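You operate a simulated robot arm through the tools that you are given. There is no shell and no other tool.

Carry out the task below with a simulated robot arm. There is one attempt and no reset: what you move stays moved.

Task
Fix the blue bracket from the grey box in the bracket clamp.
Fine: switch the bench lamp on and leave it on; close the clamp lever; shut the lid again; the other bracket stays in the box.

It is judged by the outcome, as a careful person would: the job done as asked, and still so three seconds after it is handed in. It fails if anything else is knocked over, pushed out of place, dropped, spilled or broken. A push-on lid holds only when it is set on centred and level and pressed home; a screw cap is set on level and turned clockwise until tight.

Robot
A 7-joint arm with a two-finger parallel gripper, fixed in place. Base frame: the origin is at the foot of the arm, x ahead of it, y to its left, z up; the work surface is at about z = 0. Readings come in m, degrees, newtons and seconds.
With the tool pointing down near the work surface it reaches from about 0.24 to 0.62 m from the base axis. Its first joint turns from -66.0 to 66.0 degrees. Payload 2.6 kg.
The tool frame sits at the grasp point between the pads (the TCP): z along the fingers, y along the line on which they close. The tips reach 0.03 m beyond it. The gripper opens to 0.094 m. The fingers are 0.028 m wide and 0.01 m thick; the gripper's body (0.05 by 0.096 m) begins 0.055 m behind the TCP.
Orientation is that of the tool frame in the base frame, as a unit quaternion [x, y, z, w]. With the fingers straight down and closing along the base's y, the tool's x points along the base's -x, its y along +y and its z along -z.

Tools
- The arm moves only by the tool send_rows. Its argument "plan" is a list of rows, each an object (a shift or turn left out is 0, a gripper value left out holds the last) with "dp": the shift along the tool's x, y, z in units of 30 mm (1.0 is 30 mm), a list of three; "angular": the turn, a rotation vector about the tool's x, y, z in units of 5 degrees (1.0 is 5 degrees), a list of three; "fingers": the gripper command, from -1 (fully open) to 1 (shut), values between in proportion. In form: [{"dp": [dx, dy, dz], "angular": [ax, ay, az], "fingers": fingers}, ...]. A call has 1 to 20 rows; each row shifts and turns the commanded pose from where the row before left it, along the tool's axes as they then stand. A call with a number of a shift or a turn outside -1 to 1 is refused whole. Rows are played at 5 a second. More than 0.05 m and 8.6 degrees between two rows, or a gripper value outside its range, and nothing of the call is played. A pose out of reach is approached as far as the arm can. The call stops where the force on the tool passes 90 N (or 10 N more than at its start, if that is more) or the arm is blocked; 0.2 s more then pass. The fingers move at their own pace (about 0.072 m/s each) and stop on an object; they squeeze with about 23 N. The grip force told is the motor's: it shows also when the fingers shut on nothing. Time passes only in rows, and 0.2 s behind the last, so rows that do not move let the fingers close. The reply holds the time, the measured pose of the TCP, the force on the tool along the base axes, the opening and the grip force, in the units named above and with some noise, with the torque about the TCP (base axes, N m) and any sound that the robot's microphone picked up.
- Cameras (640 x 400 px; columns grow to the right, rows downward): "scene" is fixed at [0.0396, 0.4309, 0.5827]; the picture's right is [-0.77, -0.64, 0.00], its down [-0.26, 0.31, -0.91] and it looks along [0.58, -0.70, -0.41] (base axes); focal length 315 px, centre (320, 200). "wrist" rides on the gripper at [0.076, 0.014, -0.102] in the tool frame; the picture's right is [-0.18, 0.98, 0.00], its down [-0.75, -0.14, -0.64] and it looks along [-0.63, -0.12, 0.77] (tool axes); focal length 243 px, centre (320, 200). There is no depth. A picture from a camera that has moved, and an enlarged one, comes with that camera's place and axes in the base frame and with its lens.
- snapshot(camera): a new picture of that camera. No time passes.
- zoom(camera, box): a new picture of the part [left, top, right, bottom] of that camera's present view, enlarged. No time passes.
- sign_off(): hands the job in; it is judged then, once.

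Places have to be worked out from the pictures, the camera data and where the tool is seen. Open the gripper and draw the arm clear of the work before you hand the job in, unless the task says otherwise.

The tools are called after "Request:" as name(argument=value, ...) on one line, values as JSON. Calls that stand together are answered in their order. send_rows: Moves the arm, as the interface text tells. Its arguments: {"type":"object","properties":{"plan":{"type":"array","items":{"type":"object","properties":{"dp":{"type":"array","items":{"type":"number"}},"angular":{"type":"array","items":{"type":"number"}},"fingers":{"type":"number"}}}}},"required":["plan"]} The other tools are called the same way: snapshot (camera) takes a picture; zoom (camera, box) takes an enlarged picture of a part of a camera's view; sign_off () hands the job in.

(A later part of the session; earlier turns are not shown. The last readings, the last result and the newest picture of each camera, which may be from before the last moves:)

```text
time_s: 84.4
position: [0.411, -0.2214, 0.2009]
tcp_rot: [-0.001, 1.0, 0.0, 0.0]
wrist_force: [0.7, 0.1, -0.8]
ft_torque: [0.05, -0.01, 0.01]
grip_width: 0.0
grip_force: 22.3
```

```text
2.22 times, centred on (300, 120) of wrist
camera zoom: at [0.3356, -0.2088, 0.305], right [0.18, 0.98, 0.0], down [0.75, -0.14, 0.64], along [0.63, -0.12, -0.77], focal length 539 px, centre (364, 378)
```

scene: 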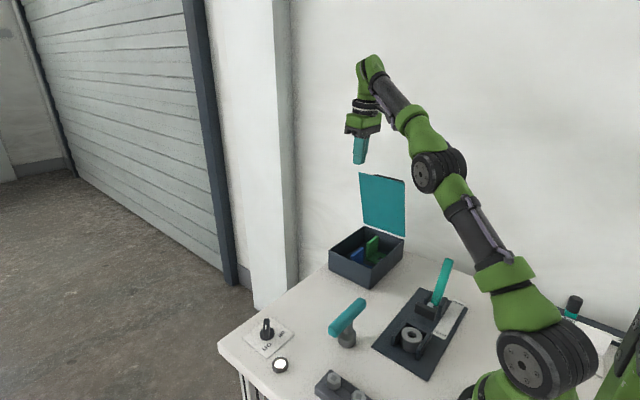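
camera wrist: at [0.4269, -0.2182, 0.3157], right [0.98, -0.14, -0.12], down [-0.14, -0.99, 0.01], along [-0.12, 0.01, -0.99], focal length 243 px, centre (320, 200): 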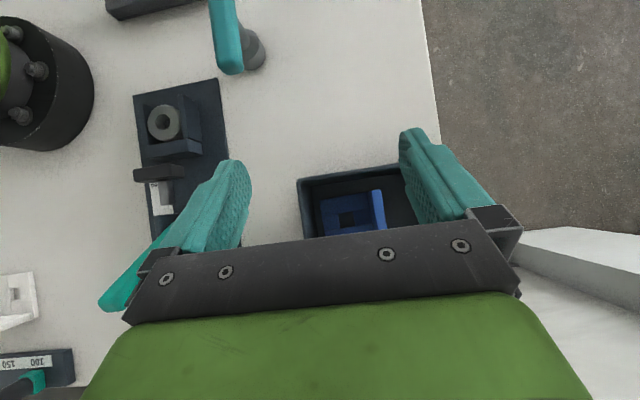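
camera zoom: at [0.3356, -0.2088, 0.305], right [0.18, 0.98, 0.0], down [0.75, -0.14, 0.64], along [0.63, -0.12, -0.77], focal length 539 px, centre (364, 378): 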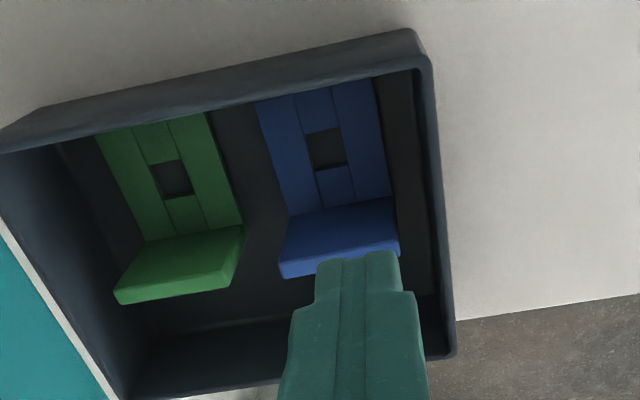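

I'll move to just in front (+y) of the bushing with the fingers closed, above the board.

Request:
send_rows(plan=[{"dp": [0.957, 0.886, 0.0]}, {"dp": [0.957, 0.886, 0.0]}, {"dp": [0.957, 0.886, 0.0]}, {"dp": [0.957, 0.886, 0.0]}, {"dp": [0.957, 0.886, 0.0]}, {"dp": [0.957, 0.886, 0.0]}, {"dp": [0.957, 0.886, 0.0]}, {"dp": [0, 0, 1]}, {"dp": [0, 0, 1]}, {"dp": [0, 0, 1]}, {"dp": [0, 0, 1]}, {}])

Request:
snapshot(camera="wrist")

Request:
zoom(camera="scene", box=[365, 250, 475, 385])

```text
time_s: 87.0
position: [0.218, -0.0372, 0.0826]
tcp_rot: [0.0, 1.0, 0.0, 0.0]
wrist_force: [-0.8, -0.3, 0.7]
ft_torque: [0.02, 0.01, 0.01]
grip_width: 0.0
grip_force: 22.5
out of reach, approached as far as the arm can: row 11
```

```text
taken
camera wrist: at [0.1423, -0.0233, 0.1867], right [0.18, 0.98, 0.0], down [0.75, -0.14, 0.64], along [0.63, -0.12, -0.77], focal length 243 px, centre (320, 200)
```

wrist: 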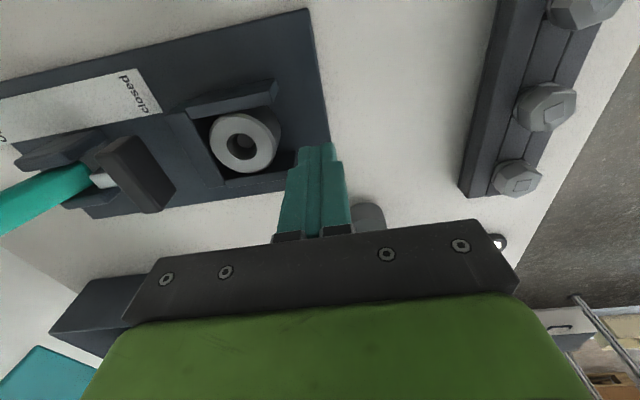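

```text
2.96 times, centred on (420, 318) of scene
camera zoom: at [0.0396, 0.4309, 0.5827], right [-0.77, -0.64, 0.0], down [-0.26, 0.31, -0.91], along [0.58, -0.7, -0.41], focal length 933 px, centre (24, -148)
```

zoom: 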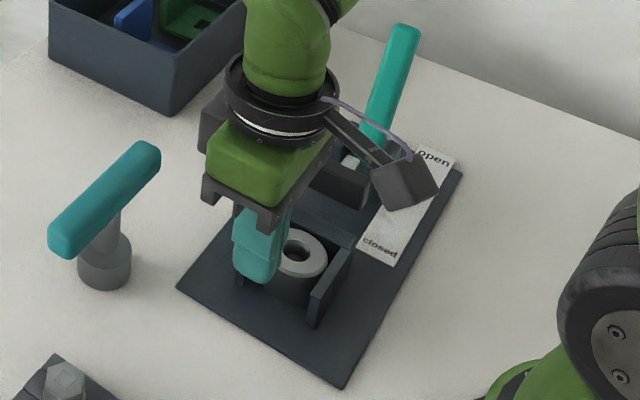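

Request:
zoom(camera="wrist", box=[160, 60, 320, 200])

Request:
zoom(camera="wrist", box=[0, 60, 200, 240])

```text
2.86 times, centred on (240, 130) of wrist
camera zoom: at [0.1423, -0.0233, 0.1867], right [0.18, 0.98, 0.0], down [0.75, -0.14, 0.64], along [0.63, -0.12, -0.77], focal length 693 px, centre (549, 400)
```

zoom: 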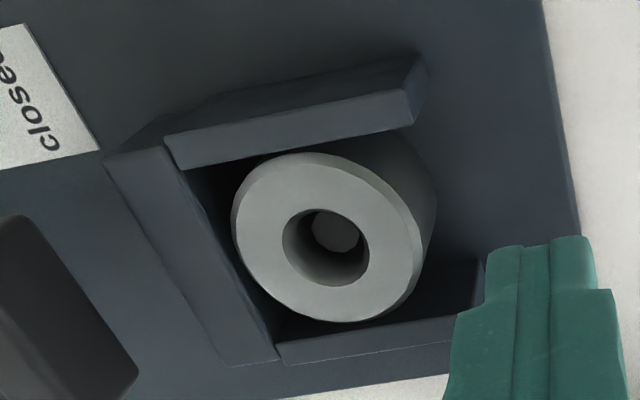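

```text
2.22 times, centred on (100, 150) of wrist
camera zoom: at [0.1423, -0.0233, 0.1867], right [0.18, 0.98, 0.0], down [0.75, -0.14, 0.64], along [0.63, -0.12, -0.77], focal length 539 px, centre (809, 311)
```

zoom: 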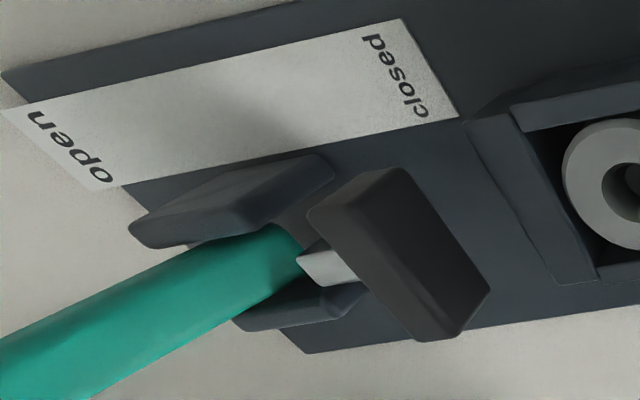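

The pin top (z≈0.028) is below the flush bushing/wall tops (z≈0.036). I'll do a gentle push test on the U-wall's +x face first, to learn whether that U-block is fixed.

Request:
send_rows(plan=[{"dp": [0, 0, -0.7]}, {"dp": [-0.9, -0.8, 0]}, {"dp": [-0.9, -0.8, 0]}, {"dp": [0, 0, 0.9]}, {"dp": [0, 0, 0.9]}, {}])

Request:
snapshot(camera="wrist")

```text
time_s: 88.4
position: [0.2727, -0.0872, 0.0518]
tcp_rot: [0.0, 1.0, 0.0, 0.001]
wrist_force: [0.3, 0.3, 0.0]
ft_torque: [0.01, 0.0, 0.03]
grip_width: 0.0
grip_force: 23.4
```

```text
taken
camera wrist: at [0.1969, -0.0734, 0.1544], right [0.18, 0.98, 0.0], down [0.75, -0.14, 0.64], along [0.63, -0.12, -0.77], focal length 243 px, centre (320, 200)
```

wrist: 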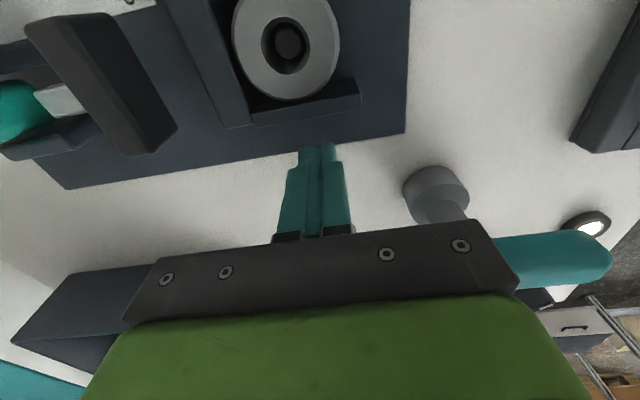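

Request:
zoom(camera="wrist", box=[190, 0, 420, 140])

Request:
zoom(camera="scene", box=[370, 280, 460, 370])

```text
2.78 times, centred on (305, 70) of wrist
camera zoom: at [0.1969, -0.0734, 0.1544], right [0.18, 0.98, 0.0], down [0.75, -0.14, 0.64], along [0.63, -0.12, -0.77], focal length 675 px, centre (362, 562)
```

zoom: 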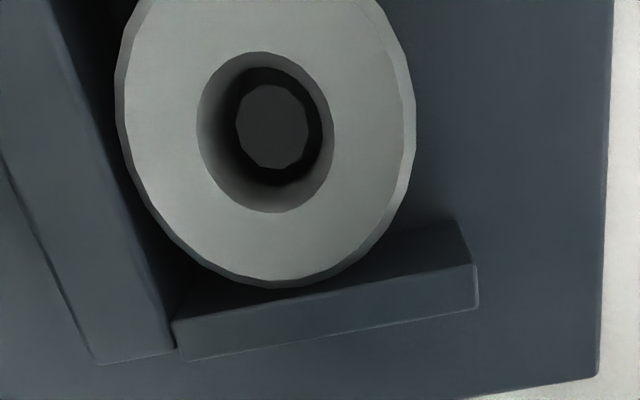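

```text
4.44 times, centred on (415, 325) of scene
camera zoom: at [0.0396, 0.4309, 0.5827], right [-0.77, -0.64, 0.0], down [-0.26, 0.31, -0.91], along [0.58, -0.7, -0.41], focal length 1399 px, centre (-102, -356)
```

zoom: 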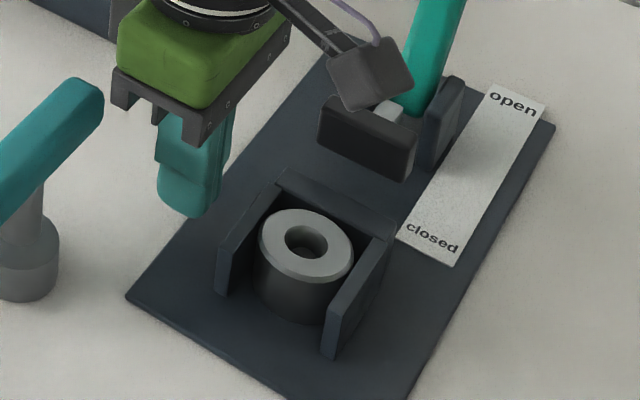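

I can clearly see a separate pin inside the bore with a gap around it. Now the push test: approaching the U-wall's outer face slowly along −x.

Request:
send_rows(plan=[{"dp": [0.15, 0, 0]}, {"dp": [0.15, 0, 0]}, {"dp": [0.1, 0, 0]}, {"dp": [0.1, 0, 0]}, {}])

Request:
send_rows(plan=[{"dp": [0.035, 0, 0]}, {}])

Request:
send_rows(plan=[{"dp": [0.035, 0, 0]}, {}])

Request:
send_rows(plan=[{"dp": [0.035, 0, 0]}, {}])

```text
time_s: 89.6
position: [0.258, -0.085, 0.0512]
tcp_rot: [0.0, 1.0, -0.001, 0.0]
wrist_force: [0.1, 0.5, 0.1]
ft_torque: [0.01, -0.01, -0.07]
grip_width: 0.0002
grip_force: 22.5
```

```text
time_s: 90.2
position: [0.2562, -0.0852, 0.0496]
tcp_rot: [-0.001, 1.0, 0.001, 0.002]
wrist_force: [0.4, 0.2, 0.5]
ft_torque: [-0.02, 0.0, -0.02]
grip_width: 0.0
grip_force: 23.2
```

```text
time_s: 90.8
position: [0.2559, -0.085, 0.0501]
tcp_rot: [0.0, 1.0, 0.0, 0.002]
wrist_force: [4.0, 0.4, -3.6]
ft_torque: [0.01, -0.07, -0.02]
grip_width: 0.0
grip_force: 23.4
```

```text
time_s: 91.4
position: [0.2565, -0.0843, 0.0506]
tcp_rot: [-0.001, 1.0, -0.001, 0.003]
wrist_force: [15.6, 5.9, -6.0]
ft_torque: [0.11, -0.32, -0.08]
grip_width: 0.0
grip_force: 23.0
```

The U-block is fixed (force rises at once at wall face x≈0.242). Now I'll test the bushing: back off, tilt 30° for reach, and come at its open +y side.

Request:
send_rows(plan=[{"dp": [-0.5, 0, 0]}, {"dp": [0, 0, -1]}, {"dp": [0, 0, -1]}, {"angular": [0, 1, 0]}, {"angular": [0, 1, 0]}, {"angular": [0, 1, 0]}, {"angular": [0, 1, 0]}, {"angular": [0, 1, 0]}, {"angular": [0, 1, 0]}, {"dp": [0, 0.85, 0]}, {"dp": [0, 0.85, 0]}, {}])

```text
time_s: 94.0
position: [0.2697, -0.0336, 0.1098]
tcp_rot: [0.001, 0.966, 0.0, -0.258]
wrist_force: [1.4, -0.2, 0.2]
ft_torque: [0.0, -0.02, 0.02]
grip_width: 0.0001
grip_force: 23.6
```

Request:
send_rows(plan=[{"dp": [0.08, 0, 0.8]}, {"dp": [0.08, 0, 0.8]}, {"dp": [0.08, 0, 0.8]}, {}])

Request:
zoom(camera="scene", box=[370, 280, 460, 370])

Request:
snapshot(camera="wrist")

```text
time_s: 95.0
position: [0.2271, -0.0349, 0.0515]
tcp_rot: [0.0, 0.966, 0.0, -0.258]
wrist_force: [0.4, 0.3, 0.6]
ft_torque: [0.03, -0.03, -0.01]
grip_width: 0.0
grip_force: 22.8
```

```text
4.44 times, centred on (415, 325) of scene
camera zoom: at [0.0396, 0.4309, 0.5827], right [-0.77, -0.64, 0.0], down [-0.26, 0.31, -0.91], along [0.58, -0.7, -0.41], focal length 1399 px, centre (-102, -356)
```

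zoom: 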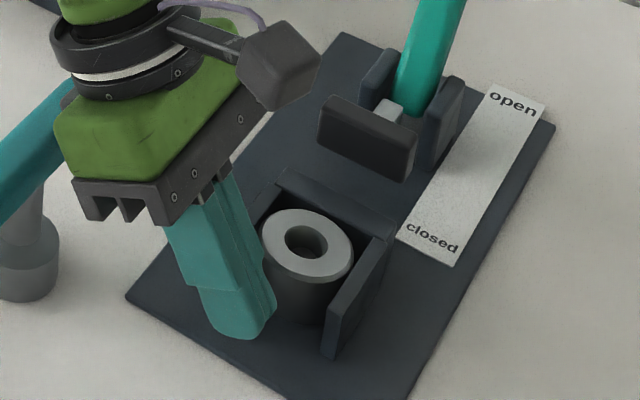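

```text
taken
camera wrist: at [0.2119, -0.0209, 0.1794], right [0.16, 0.98, -0.09], down [0.97, -0.14, 0.18], along [0.16, -0.12, -0.98], focal length 243 px, centre (320, 200)
```

wrist: 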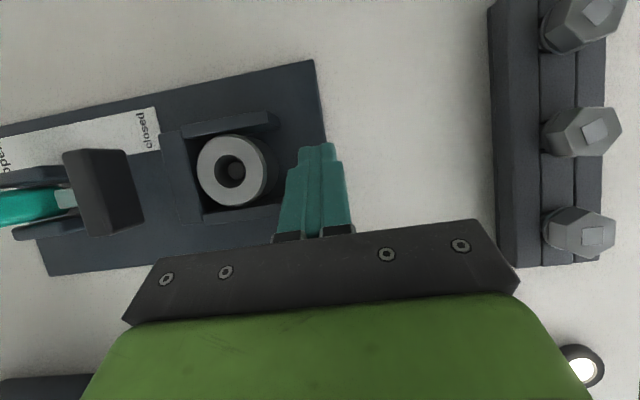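

Positioned in front of the bushing. Now I'll step toward −y in small increments, watching the force.

Request:
send_rows(plan=[{"dp": [0, -0.2, 0]}, {"dp": [0, -0.2, 0]}, {"dp": [0, -0.1, 0]}, {}])

Request:
send_rows(plan=[{"dp": [0, -0.05, 0]}, {}])

Request:
send_rows(plan=[{"dp": [0, -0.05, 0]}, {}])

Request:
send_rows(plan=[{"dp": [0, -0.05, 0]}, {}])

Request:
send_rows(plan=[{"dp": [0, -0.05, 0]}, {}])

```text
time_s: 96.0
position: [0.2267, -0.049, 0.0506]
tcp_rot: [0.0, 0.966, 0.0, -0.258]
wrist_force: [-0.8, 0.0, 1.2]
ft_torque: [0.02, 0.01, -0.02]
grip_width: 0.0003
grip_force: 23.2
```

```text
time_s: 96.6
position: [0.2266, -0.0521, 0.052]
tcp_rot: [0.001, 0.966, 0.0, -0.259]
wrist_force: [0.8, -1.0, -0.2]
ft_torque: [0.01, -0.01, 0.06]
grip_width: 0.0
grip_force: 23.2
```

```text
time_s: 97.2
position: [0.2294, -0.0526, 0.0518]
tcp_rot: [0.0, 0.966, 0.0, -0.258]
wrist_force: [0.3, 0.3, 0.3]
ft_torque: [0.0, -0.02, -0.02]
grip_width: 0.0001
grip_force: 23.0
```

```text
time_s: 97.8
position: [0.2269, -0.0545, 0.0518]
tcp_rot: [0.0, 0.966, 0.0, -0.258]
wrist_force: [0.5, -1.2, -0.3]
ft_torque: [0.0, -0.02, 0.03]
grip_width: 0.0
grip_force: 22.6
```

```text
time_s: 98.4
position: [0.2275, -0.0567, 0.0525]
tcp_rot: [0.0, 0.966, 0.001, -0.258]
wrist_force: [-0.7, -0.1, -0.5]
ft_torque: [0.02, 0.05, 0.0]
grip_width: 0.0001
grip_force: 22.9
```

Request:
send_rows(plan=[{"dp": [0, -0.05, 0]}, {}])

Request:
zoom(camera="wrist", box=[160, 90, 380, 250])

Request:
send_rows(plan=[{"dp": [0, -0.05, 0]}, {}])

Request:
send_rows(plan=[{"dp": [0, -0.05, 0]}, {}])

Request:
zoom(camera="wrist", box=[160, 90, 380, 250])

```text
time_s: 99.0
position: [0.2268, -0.0572, 0.0515]
tcp_rot: [0.001, 0.966, 0.0, -0.258]
wrist_force: [0.5, -0.3, 0.3]
ft_torque: [-0.01, 0.01, -0.03]
grip_width: 0.0
grip_force: 23.0
```

```text
2.50 times, centred on (270, 170) of wrist
camera zoom: at [0.2133, -0.0438, 0.1796], right [0.16, 0.98, -0.09], down [0.97, -0.14, 0.18], along [0.16, -0.12, -0.98], focal length 606 px, centre (445, 275)
```

zoom: 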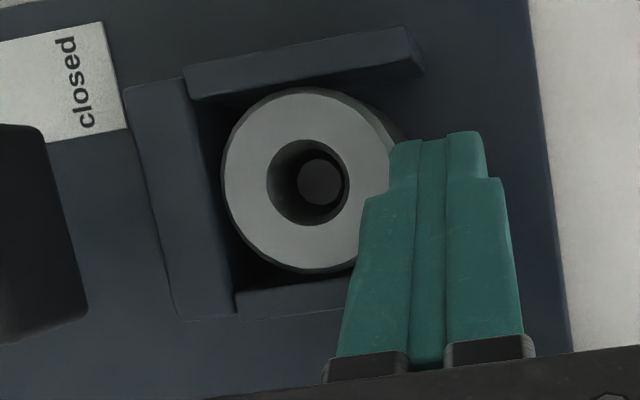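

```text
time_s: 99.6
position: [0.2279, -0.0568, 0.0515]
tcp_rot: [0.0, 0.966, 0.001, -0.259]
wrist_force: [-0.1, 11.8, 10.6]
ft_torque: [0.11, 0.21, -0.22]
grip_width: 0.0
grip_force: 22.5
```

```text
time_s: 100.2
position: [0.2277, -0.0579, 0.0515]
tcp_rot: [0.002, 0.966, 0.003, -0.258]
wrist_force: [2.9, 28.1, 13.2]
ft_torque: [0.46, 0.16, -0.42]
grip_width: 0.0002
grip_force: 23.0
```

```text
2.50 times, centred on (270, 170) of wrist
camera zoom: at [0.2133, -0.0448, 0.1794], right [0.16, 0.98, -0.09], down [0.97, -0.15, 0.18], along [0.16, -0.11, -0.98], focal length 606 px, centre (445, 275)
```

zoom: 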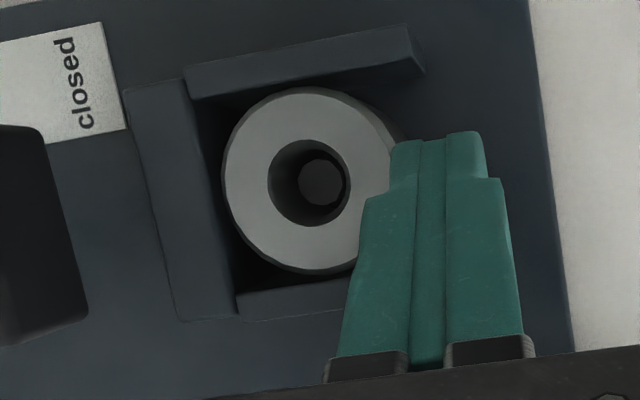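

The bushing doesn't budge under 28 N and the torque puts the contact on the bushing itself, so it is a fixed part of the fixture, flush with the U-walls: together they form the seat. The bracket therefore sits on top, hole over the bore, with its upright facing the plunger. I'll back off, straighten and go to pick up the blue bracket.

Request:
send_rows(plan=[{"dp": [0, 0.5, 0]}, {"dp": [0, 0.5, 0]}, {"dp": [0, 0, -1]}, {"dp": [0, 0, -1]}, {"dp": [0, 0, -1]}, {"angular": [0, -1, 0]}, {"angular": [0, -1, 0]}, {"angular": [0, -1, 0]}, {"angular": [0, -1, 0]}, {"angular": [0, -1, 0]}, {"angular": [0, -1, 0]}, {"dp": [-0.5, -0.5, -0.9]}, {"dp": [-0.9, -0.9, 0]}, {"dp": [-0.9, -0.9, 0], "fingers": 0.1}, {"dp": [-0.9, -0.9, 0]}, {}])

```text
time_s: 103.6
position: [0.3689, -0.1249, 0.1567]
tcp_rot: [-0.001, 1.0, 0.001, 0.002]
wrist_force: [-0.3, 0.5, 0.2]
ft_torque: [0.0, -0.02, -0.01]
grip_width: 0.0423
grip_force: 0.1
```

Now rotating to yaw +90° so the fingers close along x across the upright.

Request:
send_rows(plan=[{"angular": [0, 0, -1]}, {"angular": [0, 0, -1]}, {"angular": [0, 0, -1]}, {"angular": [0, 0, -1]}, {"angular": [0, 0, -1]}, {"angular": [0, 0, -1]}, {"angular": [0, 0, -1]}, {"angular": [0, 0, -1]}, {"angular": [0, 0, -1]}, {"angular": [0, 0, -1]}, {"angular": [0, 0, -1]}, {"angular": [0, 0, -1]}, {"angular": [0, 0, -1]}, {"angular": [0, 0, -1]}, {"angular": [0, 0, -1]}, {"angular": [0, 0, -1]}, {"angular": [0, 0, -1]}, {"angular": [0, 0, -1]}])

Request:
send_rows(plan=[{"dp": [0.8, -0.57, -0.1]}, {"dp": [0.8, -0.57, 0]}, {"dp": [0.8, -0.57, 0]}, {"dp": [0.8, -0.57, 0]}, {"dp": [0.8, -0.59, 0]}, {}])

Request:
snapshot(camera="wrist")

Request:
zoom(camera="scene", box=[300, 140, 460, 300])

```text
time_s: 107.4
position: [0.3693, -0.1272, 0.1565]
tcp_rot: [0.708, -0.707, 0.0, 0.0]
wrist_force: [-0.4, -1.1, -0.2]
ft_torque: [-0.01, 0.02, 0.02]
grip_width: 0.0424
grip_force: 0.2
```

```text
time_s: 108.8
position: [0.4525, -0.2467, 0.16]
tcp_rot: [0.708, -0.707, 0.001, 0.0]
wrist_force: [-0.7, -0.1, -0.8]
ft_torque: [0.02, 0.03, -0.01]
grip_width: 0.0425
grip_force: 0.0
```

```text
taken
camera wrist: at [0.4394, -0.3243, 0.2633], right [-0.98, 0.18, 0.0], down [0.14, 0.75, 0.64], along [0.12, 0.63, -0.77], focal length 243 px, centre (320, 200)
```

wrist: 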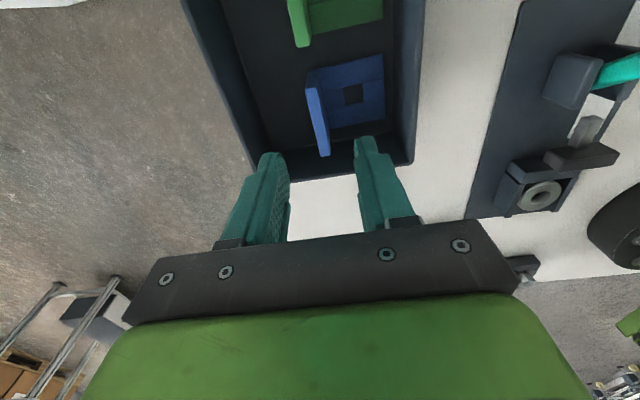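

```text
2.50 times, centred on (380, 220) of scene
camera zoom: at [0.0396, 0.4309, 0.5827], right [-0.77, -0.64, 0.0], down [-0.26, 0.31, -0.91], along [0.58, -0.7, -0.41], focal length 787 px, centre (170, 150)
```

zoom: 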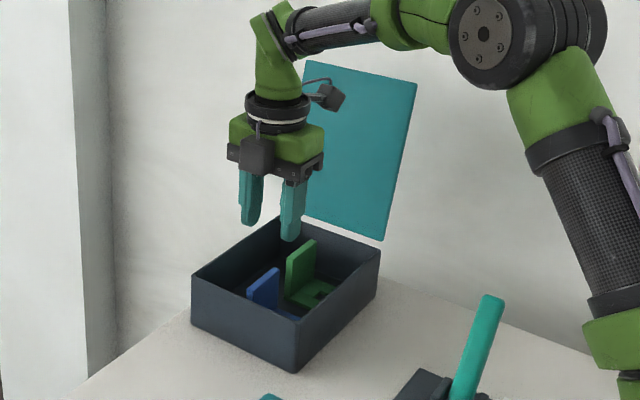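

Request:
zoom(camera="wrist", box=[230, 40, 430, 180])

Request:
zoom(camera="wrist", box=[460, 20, 640, 220])

```text
2.86 times, centred on (330, 110) of wrist
camera zoom: at [0.4394, -0.3243, 0.2633], right [-0.98, 0.18, 0.0], down [0.14, 0.75, 0.64], along [0.12, 0.63, -0.77], focal length 693 px, centre (291, 457)
```

zoom: 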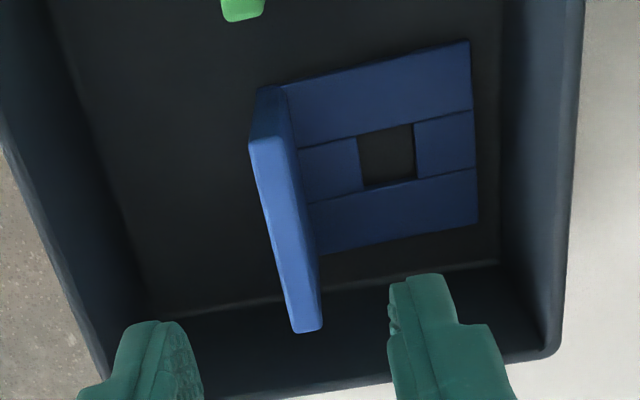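

```text
2.00 times, centred on (550, 120) of wrist
camera zoom: at [0.4394, -0.3243, 0.2633], right [-0.98, 0.18, 0.0], down [0.14, 0.75, 0.64], along [0.12, 0.63, -0.77], focal length 485 px, centre (-140, 360)
```

zoom: 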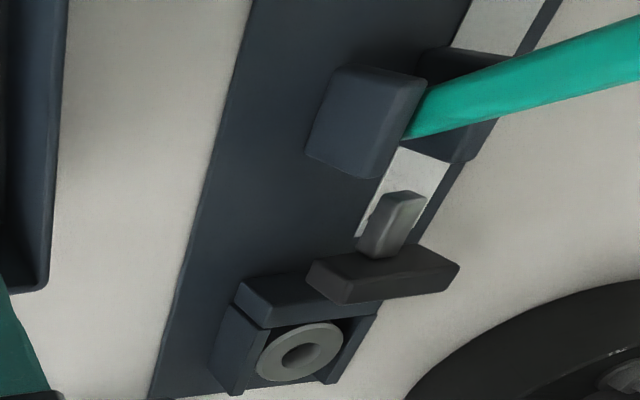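

The blue upright is centred near (0.4555, −0.243), top at z≈0.063, and the base is 60 × 59 mm with the hole in its middle. I'll align and descend so the tips end 10 mm above the base plate.

Request:
send_rows(plan=[{"dp": [-0.12, -0.1, 0]}, {"dp": [0, 0, 0.9]}, {"dp": [0, 0, 0.9]}, {"dp": [0, 0, 0.9]}, {"dp": [0, 0, 0.9]}, {}])

Request:
zoom(camera="wrist", box=[200, 60, 440, 240])

Request:
zoom(camera="scene", box=[310, 170, 430, 300])

```text
time_s: 110.2
position: [0.4573, -0.2429, 0.0525]
tcp_rot: [0.707, -0.707, 0.0, 0.0]
wrist_force: [-0.2, -0.4, 0.3]
ft_torque: [-0.02, -0.01, 0.0]
grip_width: 0.0422
grip_force: 0.1
```

```text
2.22 times, centred on (320, 150) of wrist
camera zoom: at [0.4436, -0.3199, 0.1554], right [-0.98, 0.18, 0.0], down [0.14, 0.75, 0.64], along [0.12, 0.63, -0.77], focal length 539 px, centre (320, 311)
```

zoom: 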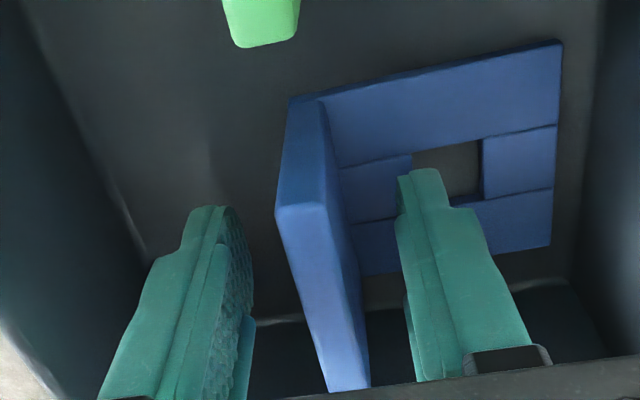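

```text
3.08 times, centred on (370, 235) of scene
camera zoom: at [0.0396, 0.4309, 0.5827], right [-0.77, -0.64, 0.0], down [-0.26, 0.31, -0.91], along [0.58, -0.7, -0.41], focal length 969 px, centre (166, 92)
```

zoom: 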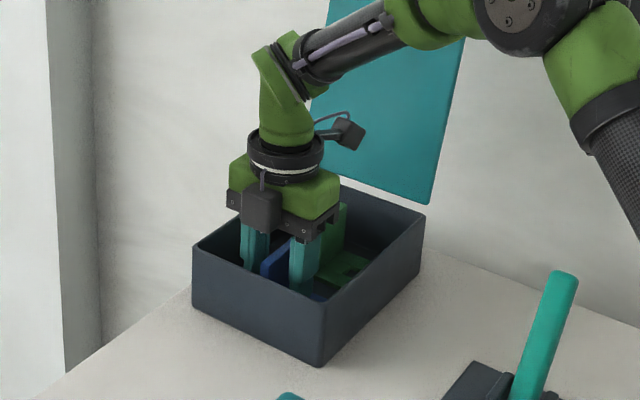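

The upright is between the pads, with the −x finger above the base. Closing.

Request:
send_rows(plan=[{"fingers": 1}, {}, {}, {}])

Request:
zoom(camera="wrist", box=[200, 60, 440, 240])

```text
time_s: 111.2
position: [0.4579, -0.2438, 0.0528]
tcp_rot: [0.707, -0.707, 0.0, 0.0]
wrist_force: [-0.1, -0.5, -0.5]
ft_torque: [0.0, 0.0, 0.04]
grip_width: 0.0138
grip_force: 23.2
```

```text
2.22 times, centred on (320, 150) of wrist
camera zoom: at [0.4436, -0.3199, 0.1555], right [-0.98, 0.18, 0.0], down [0.14, 0.75, 0.64], along [0.12, 0.63, -0.77], focal length 539 px, centre (320, 311)
```

zoom: 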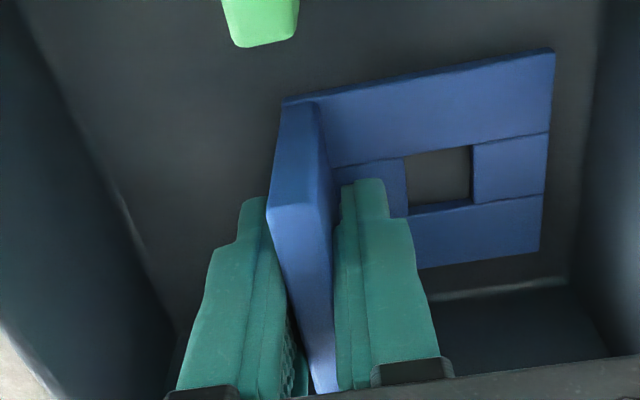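

Gripped, so the upright is about 14 mm thick. Lifting slowly straight up.

Request:
send_rows(plan=[{"dp": [0, 0, -0.3]}, {"dp": [0, 0, -0.5]}, {"dp": [0, 0, -0.8]}, {"dp": [0, 0, -0.9]}, {"dp": [0, 0, -0.9]}, {"dp": [0, 0, -0.9]}, {}])

Request:
zoom(camera="wrist", box=[180, 40, 460, 240])

Request:
zoom(camera="scene", box=[310, 130, 430, 290])

```text
time_s: 112.8
position: [0.4578, -0.2427, 0.1801]
tcp_rot: [-0.707, 0.707, -0.001, 0.001]
wrist_force: [-0.3, 0.3, -1.3]
ft_torque: [-0.01, 0.0, -0.01]
grip_width: 0.0141
grip_force: 22.6
```

```text
2.00 times, centred on (320, 140) of wrist
camera zoom: at [0.4439, -0.3197, 0.2841], right [-0.98, 0.18, 0.0], down [0.14, 0.75, 0.64], along [0.12, 0.63, -0.77], focal length 485 px, centre (320, 320)
```

zoom: 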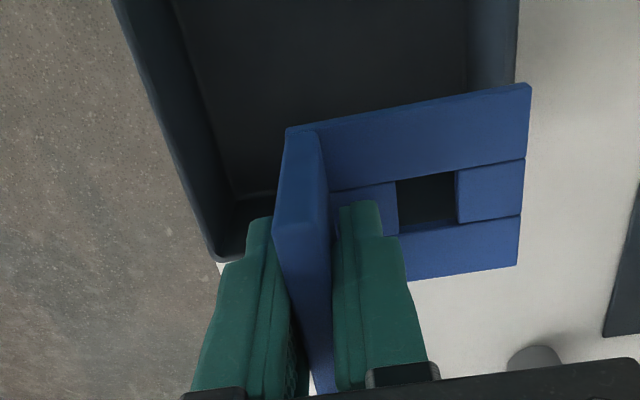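

```text
2.50 times, centred on (370, 210) of scene
camera zoom: at [0.0396, 0.4309, 0.5827], right [-0.77, -0.64, 0.0], down [-0.26, 0.31, -0.91], along [0.58, -0.7, -0.41], focal length 787 px, centre (195, 175)
```

zoom: 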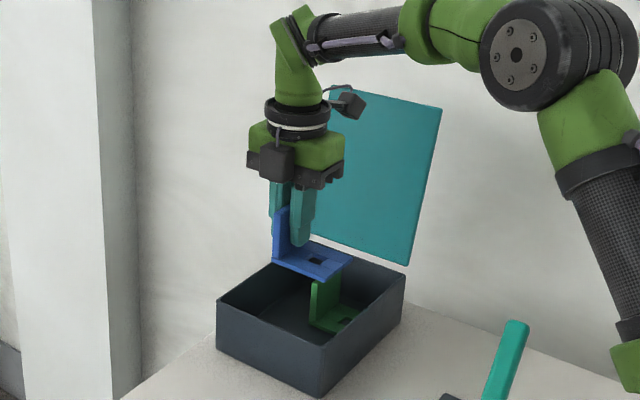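

The bracket is held. I'll zoom on it to check the side profile and whether anything projects from the underside.

Request:
zoom(camera="scene", box=[340, 195, 400, 245])

```text
8.00 times, centred on (370, 220) of scene
camera zoom: at [0.0396, 0.4309, 0.5827], right [-0.77, -0.64, 0.0], down [-0.26, 0.31, -0.91], along [0.58, -0.7, -0.41], focal length 2518 px, centre (-80, 40)
```

zoom: 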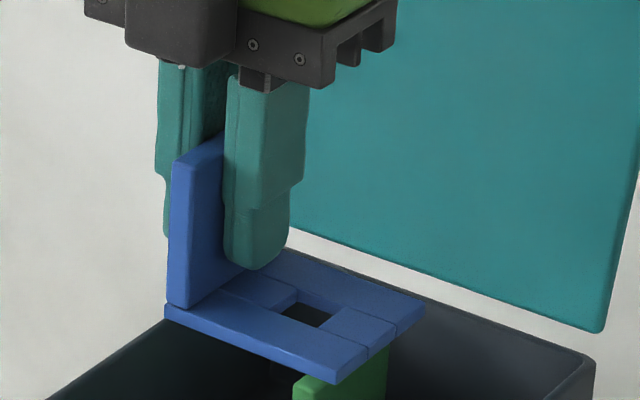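

The base is a flat plate about 7–8 mm thick with nothing below it, confirming it sits flat on the seat. I'll carry it clear of the box toward the clamp at safe height, then rotate it 90° clockwise so the upright faces the plunger.

Request:
send_rows(plan=[{"dp": [-0.3, 0.5, -0.2]}, {"dp": [-0.48, 0.8, -0.2]}, {"dp": [-0.48, 0.85, -0.2]}, {"dp": [-0.48, 0.85, 0]}, {"dp": [-0.48, 0.85, 0]}, {"dp": [-0.2, 0.4, 0]}, {"angular": [0, 0, 1]}, {"angular": [0, 0, 1]}, {"angular": [0, 0, 1]}, {"angular": [0, 0, 1]}, {"angular": [0, 0, 1]}, {"angular": [0, 0, 1]}, {"angular": [0, 0, 1]}, {"angular": [0, 0, 1]}, {"angular": [0, 0, 1]}, {"angular": [0, 0, 1]}, {"angular": [0, 0, 1]}, {"angular": [0, 0, 1]}])

Request:
send_rows(plan=[{"angular": [0, 0, 1]}, {"angular": [0, 0, 1]}, {"angular": [0, 0, 1]}, {"angular": [0, 0, 1]}, {"angular": [0, 0, 1]}, {"angular": [0, 0, 1]}, {}])

Request:
snapshot(camera="wrist")

Request:
snapshot(camera="scene")

```text
time_s: 116.6
position: [0.3306, -0.1695, 0.1975]
tcp_rot: [-0.258, 0.966, -0.001, 0.0]
wrist_force: [-0.5, -1.0, -0.7]
ft_torque: [-0.03, 0.01, 0.01]
grip_width: 0.0139
grip_force: 23.1
```

```text
time_s: 118.2
position: [0.3306, -0.1687, 0.1981]
tcp_rot: [0.001, 1.0, 0.0, 0.001]
wrist_force: [-0.5, 0.8, -2.3]
ft_torque: [-0.03, 0.01, 0.02]
grip_width: 0.014
grip_force: 22.9
```

```text
taken
camera wrist: at [0.2537, -0.1557, 0.3019], right [0.19, 0.98, 0.0], down [0.75, -0.14, 0.64], along [0.63, -0.12, -0.77], focal length 243 px, centre (320, 200)
```

wrist: 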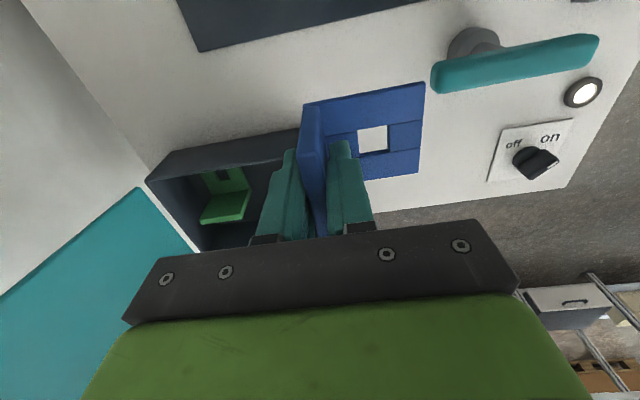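

```text
taken
```

scene: 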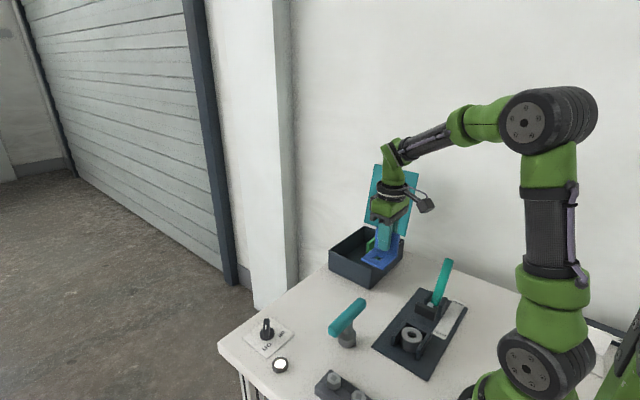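

The bracket now has its upright on the −y side. I'll move above the seat at z 0.15 and check alignment of the hole with the bore through the wrist camera.

Request:
send_rows(plan=[{"dp": [0.8, 0.28, 0.1]}, {"dp": [0.8, 0.28, 0.3]}, {"dp": [0.8, 0.28, 0.4]}, {"dp": [0.8, 0.28, 0.4]}, {"dp": [0.8, 0.28, 0.4]}, {}])

Request:
snapshot(camera="wrist")

Request:
zoom(camera="scene", box=[360, 210, 490, 390])

```text
time_s: 119.6
position: [0.2105, -0.129, 0.1506]
tcp_rot: [0.0, 1.0, 0.001, 0.0]
wrist_force: [0.3, -0.1, -1.0]
ft_torque: [-0.03, -0.01, 0.03]
grip_width: 0.0143
grip_force: 23.6
```

```text
taken
camera wrist: at [0.1349, -0.1156, 0.2542], right [0.18, 0.98, 0.0], down [0.75, -0.14, 0.64], along [0.63, -0.12, -0.77], focal length 243 px, centre (320, 200)
```

wrist: 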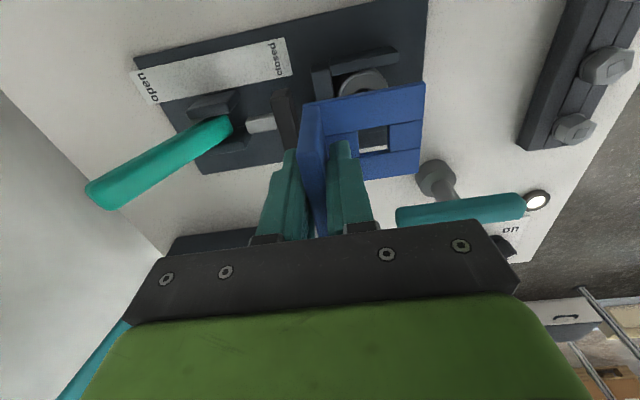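

```text
2.22 times, centred on (425, 300) of scene
camera zoom: at [0.0396, 0.4309, 0.5827], right [-0.77, -0.64, 0.0], down [-0.26, 0.31, -0.91], along [0.58, -0.7, -0.41], focal length 700 px, centre (87, -22)
```

zoom: 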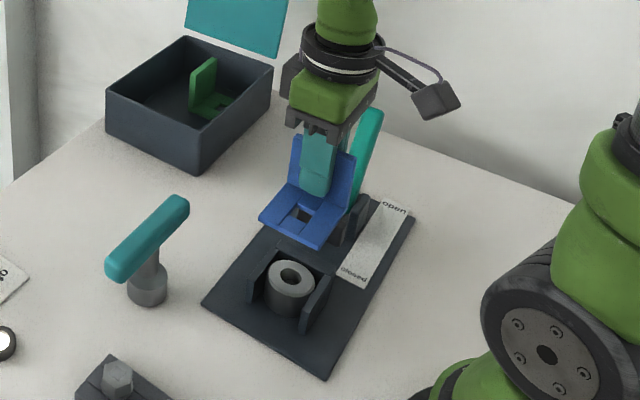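

Request:
zoom(camera="wrist", box=[270, 40, 450, 190])

Request:
zoom(camera="scene", box=[395, 255, 455, 345])

```text
2.67 times, centred on (360, 115) of wrist
camera zoom: at [0.1349, -0.1156, 0.2542], right [0.18, 0.98, 0.0], down [0.75, -0.14, 0.64], along [0.63, -0.12, -0.77], focal length 647 px, centre (213, 427)
```

zoom: 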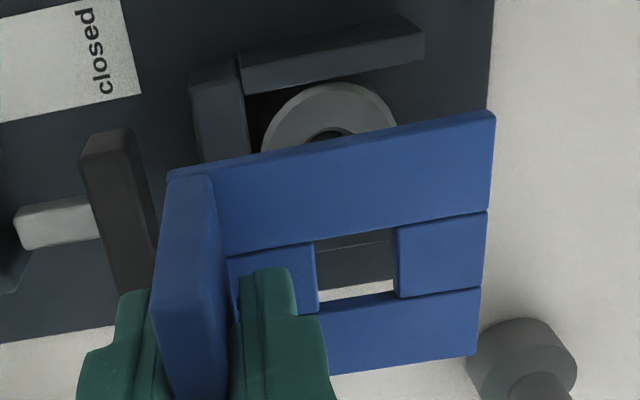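

```text
4.44 times, centred on (425, 300) of scene
camera zoom: at [0.0396, 0.4309, 0.5827], right [-0.77, -0.64, 0.0], down [-0.26, 0.31, -0.91], along [0.58, -0.7, -0.41], focal length 1399 px, centre (-147, -244)
```

zoom: 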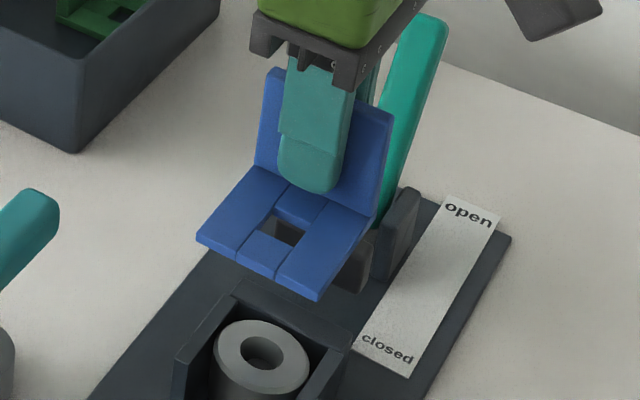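

The hole sits about 34–37 mm in +y from the grip point. I'll shift a little and descend to about 12 mm above the seat for a close alignment check.

Request:
send_rows(plan=[{"dp": [0.05, 0.12, 0.6]}, {"dp": [0, 0, 0.6]}, {"dp": [0, 0, 0.55]}, {}])

Request:
snapshot(camera="wrist")

Request:
zoom(camera="wrist", box=[270, 40, 450, 190])

Request:
zoom(camera="scene", box=[385, 265, 455, 365])

```text
time_s: 120.6
position: [0.2083, -0.126, 0.0969]
tcp_rot: [0.0, 1.0, 0.0, 0.001]
wrist_force: [-0.6, 0.1, -1.7]
ft_torque: [-0.02, -0.02, -0.02]
grip_width: 0.0141
grip_force: 23.5
```

```text
taken
camera wrist: at [0.1326, -0.1121, 0.2004], right [0.18, 0.98, 0.0], down [0.75, -0.14, 0.64], along [0.63, -0.12, -0.77], focal length 243 px, centre (320, 200)
```

wrist: 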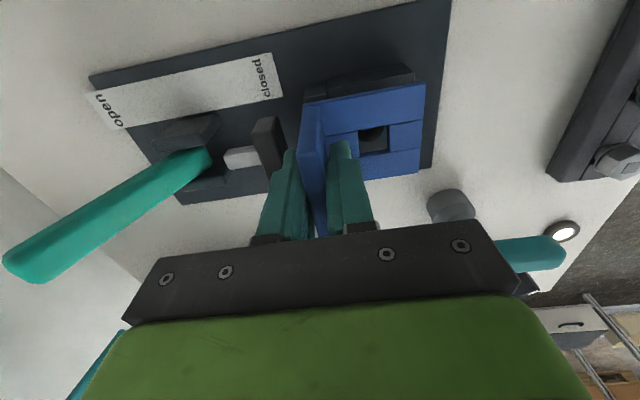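

```text
2.67 times, centred on (360, 115) of wrist
camera zoom: at [0.1326, -0.1121, 0.2004], right [0.18, 0.98, 0.0], down [0.75, -0.14, 0.64], along [0.63, -0.12, -0.77], focal length 647 px, centre (213, 427)
```

zoom: 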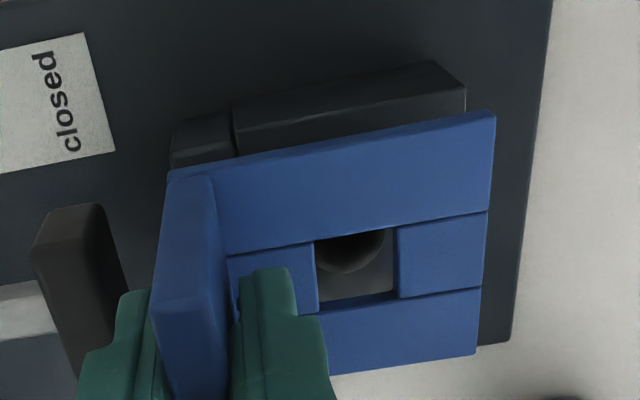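

```text
4.00 times, centred on (420, 315) of scene
camera zoom: at [0.0396, 0.4309, 0.5827], right [-0.77, -0.64, 0.0], down [-0.26, 0.31, -0.91], along [0.58, -0.7, -0.41], focal length 1259 px, centre (-80, -260)
```

zoom: 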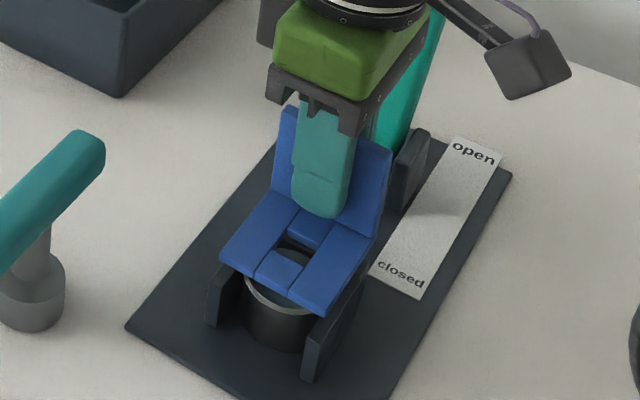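

Through the hole the bore is visible and nearly concentric (within about 2 mm). I'll nudge +1.5 mm in x and lower gently until I feel the seat.

Request:
send_rows(plan=[{"dp": [-0.05, 0, 0.15]}, {"dp": [0, 0, 0.13]}, {}])

Request:
zoom(camera="wrist", box=[270, 40, 450, 190])

Request:
zoom(camera="scene", box=[395, 300, 445, 360])

```text
time_s: 121.4
position: [0.2097, -0.1239, 0.089]
tcp_rot: [0.0, 1.0, -0.001, 0.001]
wrist_force: [-0.8, -0.7, -2.2]
ft_torque: [-0.06, 0.0, 0.02]
grip_width: 0.0142
grip_force: 22.6
```

```text
2.67 times, centred on (360, 115) of wrist
camera zoom: at [0.1337, -0.1111, 0.1924], right [0.18, 0.98, 0.0], down [0.75, -0.14, 0.64], along [0.63, -0.12, -0.77], focal length 647 px, centre (213, 427)
```

zoom: 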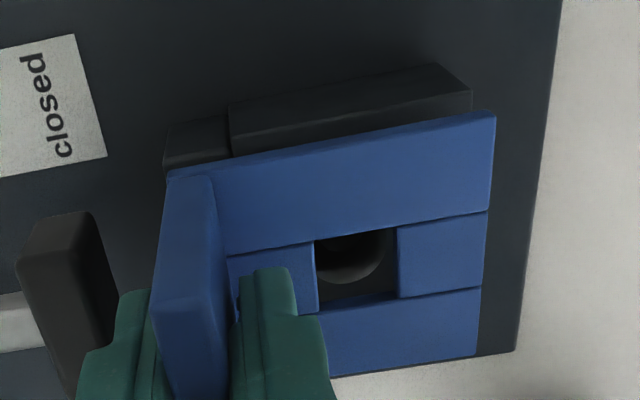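

```text
6.67 times, centred on (420, 330) of scene
camera zoom: at [0.0396, 0.4309, 0.5827], right [-0.77, -0.64, 0.0], down [-0.26, 0.31, -0.91], along [0.58, -0.7, -0.41], focal length 2099 px, centre (-347, -667)
```

zoom: 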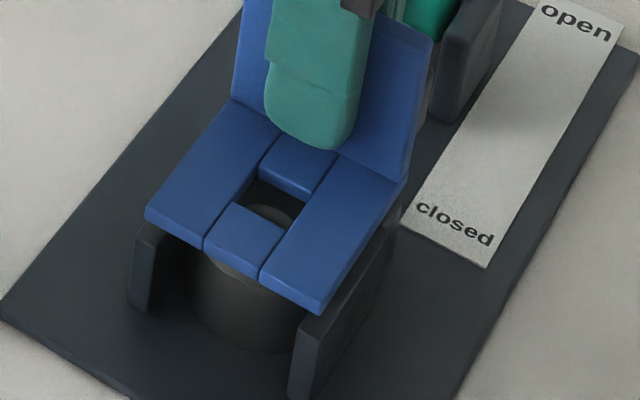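

The base lines up with both side walls. Lowering in 1–1.5 mm steps until contact.

Request:
send_rows(plan=[{"dp": [0, 0, 0.05]}, {}])

Request:
send_rows(plan=[{"dp": [0, 0, 0.05]}, {}])

Request:
send_rows(plan=[{"dp": [0, 0, 0.05]}, {}])

Request:
send_rows(plan=[{"dp": [0, 0, 0.05]}, {}])

```text
time_s: 122.0
position: [0.2093, -0.1242, 0.087]
tcp_rot: [0.0, 1.0, -0.001, 0.001]
wrist_force: [0.3, 0.1, -2.5]
ft_torque: [-0.05, -0.04, -0.01]
grip_width: 0.014
grip_force: 22.8
```

```text
time_s: 122.6
position: [0.2103, -0.1243, 0.0853]
tcp_rot: [-0.001, 1.0, 0.0, 0.001]
wrist_force: [0.0, 0.6, -1.4]
ft_torque: [-0.02, -0.01, -0.01]
grip_width: 0.014
grip_force: 22.6
```

```text
time_s: 123.2
position: [0.2093, -0.1235, 0.0835]
tcp_rot: [-0.001, 1.0, 0.0, 0.001]
wrist_force: [0.1, 0.2, -2.2]
ft_torque: [-0.02, 0.0, -0.02]
grip_width: 0.0141
grip_force: 22.6
```

```text
time_s: 123.8
position: [0.2094, -0.1245, 0.0833]
tcp_rot: [0.0, 1.0, 0.0, 0.0]
wrist_force: [-0.2, 0.6, -2.0]
ft_torque: [-0.03, 0.02, 0.01]
grip_width: 0.0141
grip_force: 23.0
```

Request:
send_rows(plan=[{"dp": [0, 0, 0.05]}, {}])

Request:
send_rows(plan=[{"dp": [0, 0, 0.05]}, {}])

Request:
send_rows(plan=[{"dp": [0, 0, 0.05]}, {}])

Request:
zoom(camera="scene", box=[395, 300, 445, 360])

```text
time_s: 124.4
position: [0.21, -0.1248, 0.0805]
tcp_rot: [0.0, 1.0, 0.0, 0.001]
wrist_force: [0.5, -0.1, -1.1]
ft_torque: [-0.02, -0.06, 0.0]
grip_width: 0.0139
grip_force: 23.3
```

```text
time_s: 125.0
position: [0.2092, -0.1248, 0.0797]
tcp_rot: [0.0, 1.0, -0.001, 0.001]
wrist_force: [1.1, 0.6, -1.2]
ft_torque: [-0.04, -0.06, 0.03]
grip_width: 0.0142
grip_force: 22.8
```

```text
time_s: 125.6
position: [0.211, -0.1256, 0.0792]
tcp_rot: [0.0, 1.0, -0.001, 0.002]
wrist_force: [-6.7, -3.7, 19.4]
ft_torque: [0.09, -0.06, 0.01]
grip_width: 0.0143
grip_force: 23.2
```

```text
6.67 times, centred on (420, 330) of scene
camera zoom: at [0.0396, 0.4309, 0.5826], right [-0.77, -0.64, 0.0], down [-0.26, 0.31, -0.91], along [0.58, -0.7, -0.41], focal length 2099 px, centre (-347, -667)
```

zoom: 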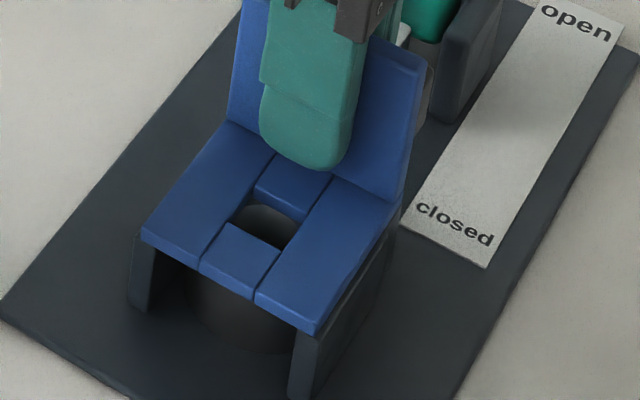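

Contact at z≈0.079 with about 20 N, so the base is seated across both side walls. I'll relieve the downward load, open just a few mm (the plunger is close behind), and rise straight up.

Request:
send_rows(plan=[{"dp": [0, 0, -0.07]}, {}])

Request:
send_rows(plan=[{"fingers": 0.57}, {}, {}])

Request:
zoom(camera="scene", box=[385, 265, 455, 365])

Request:
zoom(camera="wrist", box=[200, 40, 450, 240])

```text
time_s: 126.2
position: [0.2104, -0.1245, 0.0804]
tcp_rot: [-0.001, 1.0, 0.0, 0.001]
wrist_force: [-1.2, 0.2, -2.2]
ft_torque: [0.04, 0.05, 0.06]
grip_width: 0.0141
grip_force: 22.9
```

```text
time_s: 127.0
position: [0.2114, -0.1259, 0.0813]
tcp_rot: [0.0, 1.0, -0.001, 0.001]
wrist_force: [-0.1, 0.6, -0.2]
ft_torque: [0.0, 0.0, -0.02]
grip_width: 0.0201
grip_force: 0.3
```

```text
4.00 times, centred on (420, 315) of scene
camera zoom: at [0.0396, 0.4309, 0.5827], right [-0.77, -0.64, 0.0], down [-0.26, 0.31, -0.91], along [0.58, -0.7, -0.41], focal length 1259 px, centre (-80, -260)
```

zoom: 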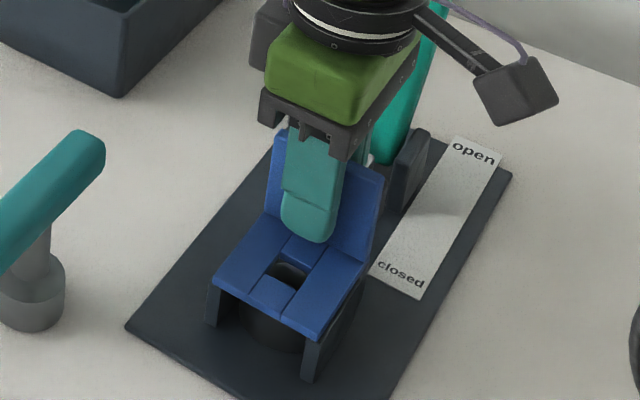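

```text
2.00 times, centred on (325, 140) of wrist
camera zoom: at [0.1348, -0.1113, 0.1845], right [0.18, 0.98, 0.0], down [0.75, -0.14, 0.64], along [0.63, -0.12, -0.77], focal length 485 px, centre (310, 320)
```

zoom: 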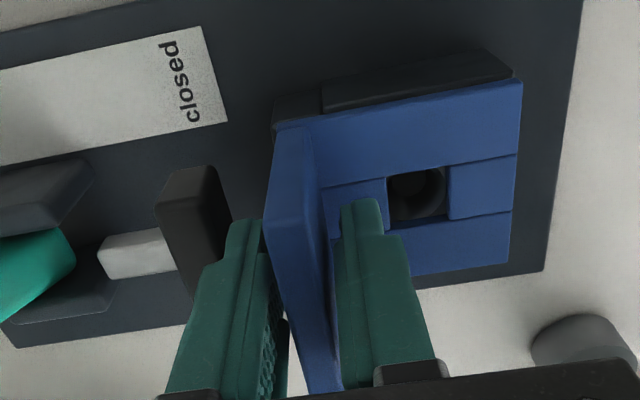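

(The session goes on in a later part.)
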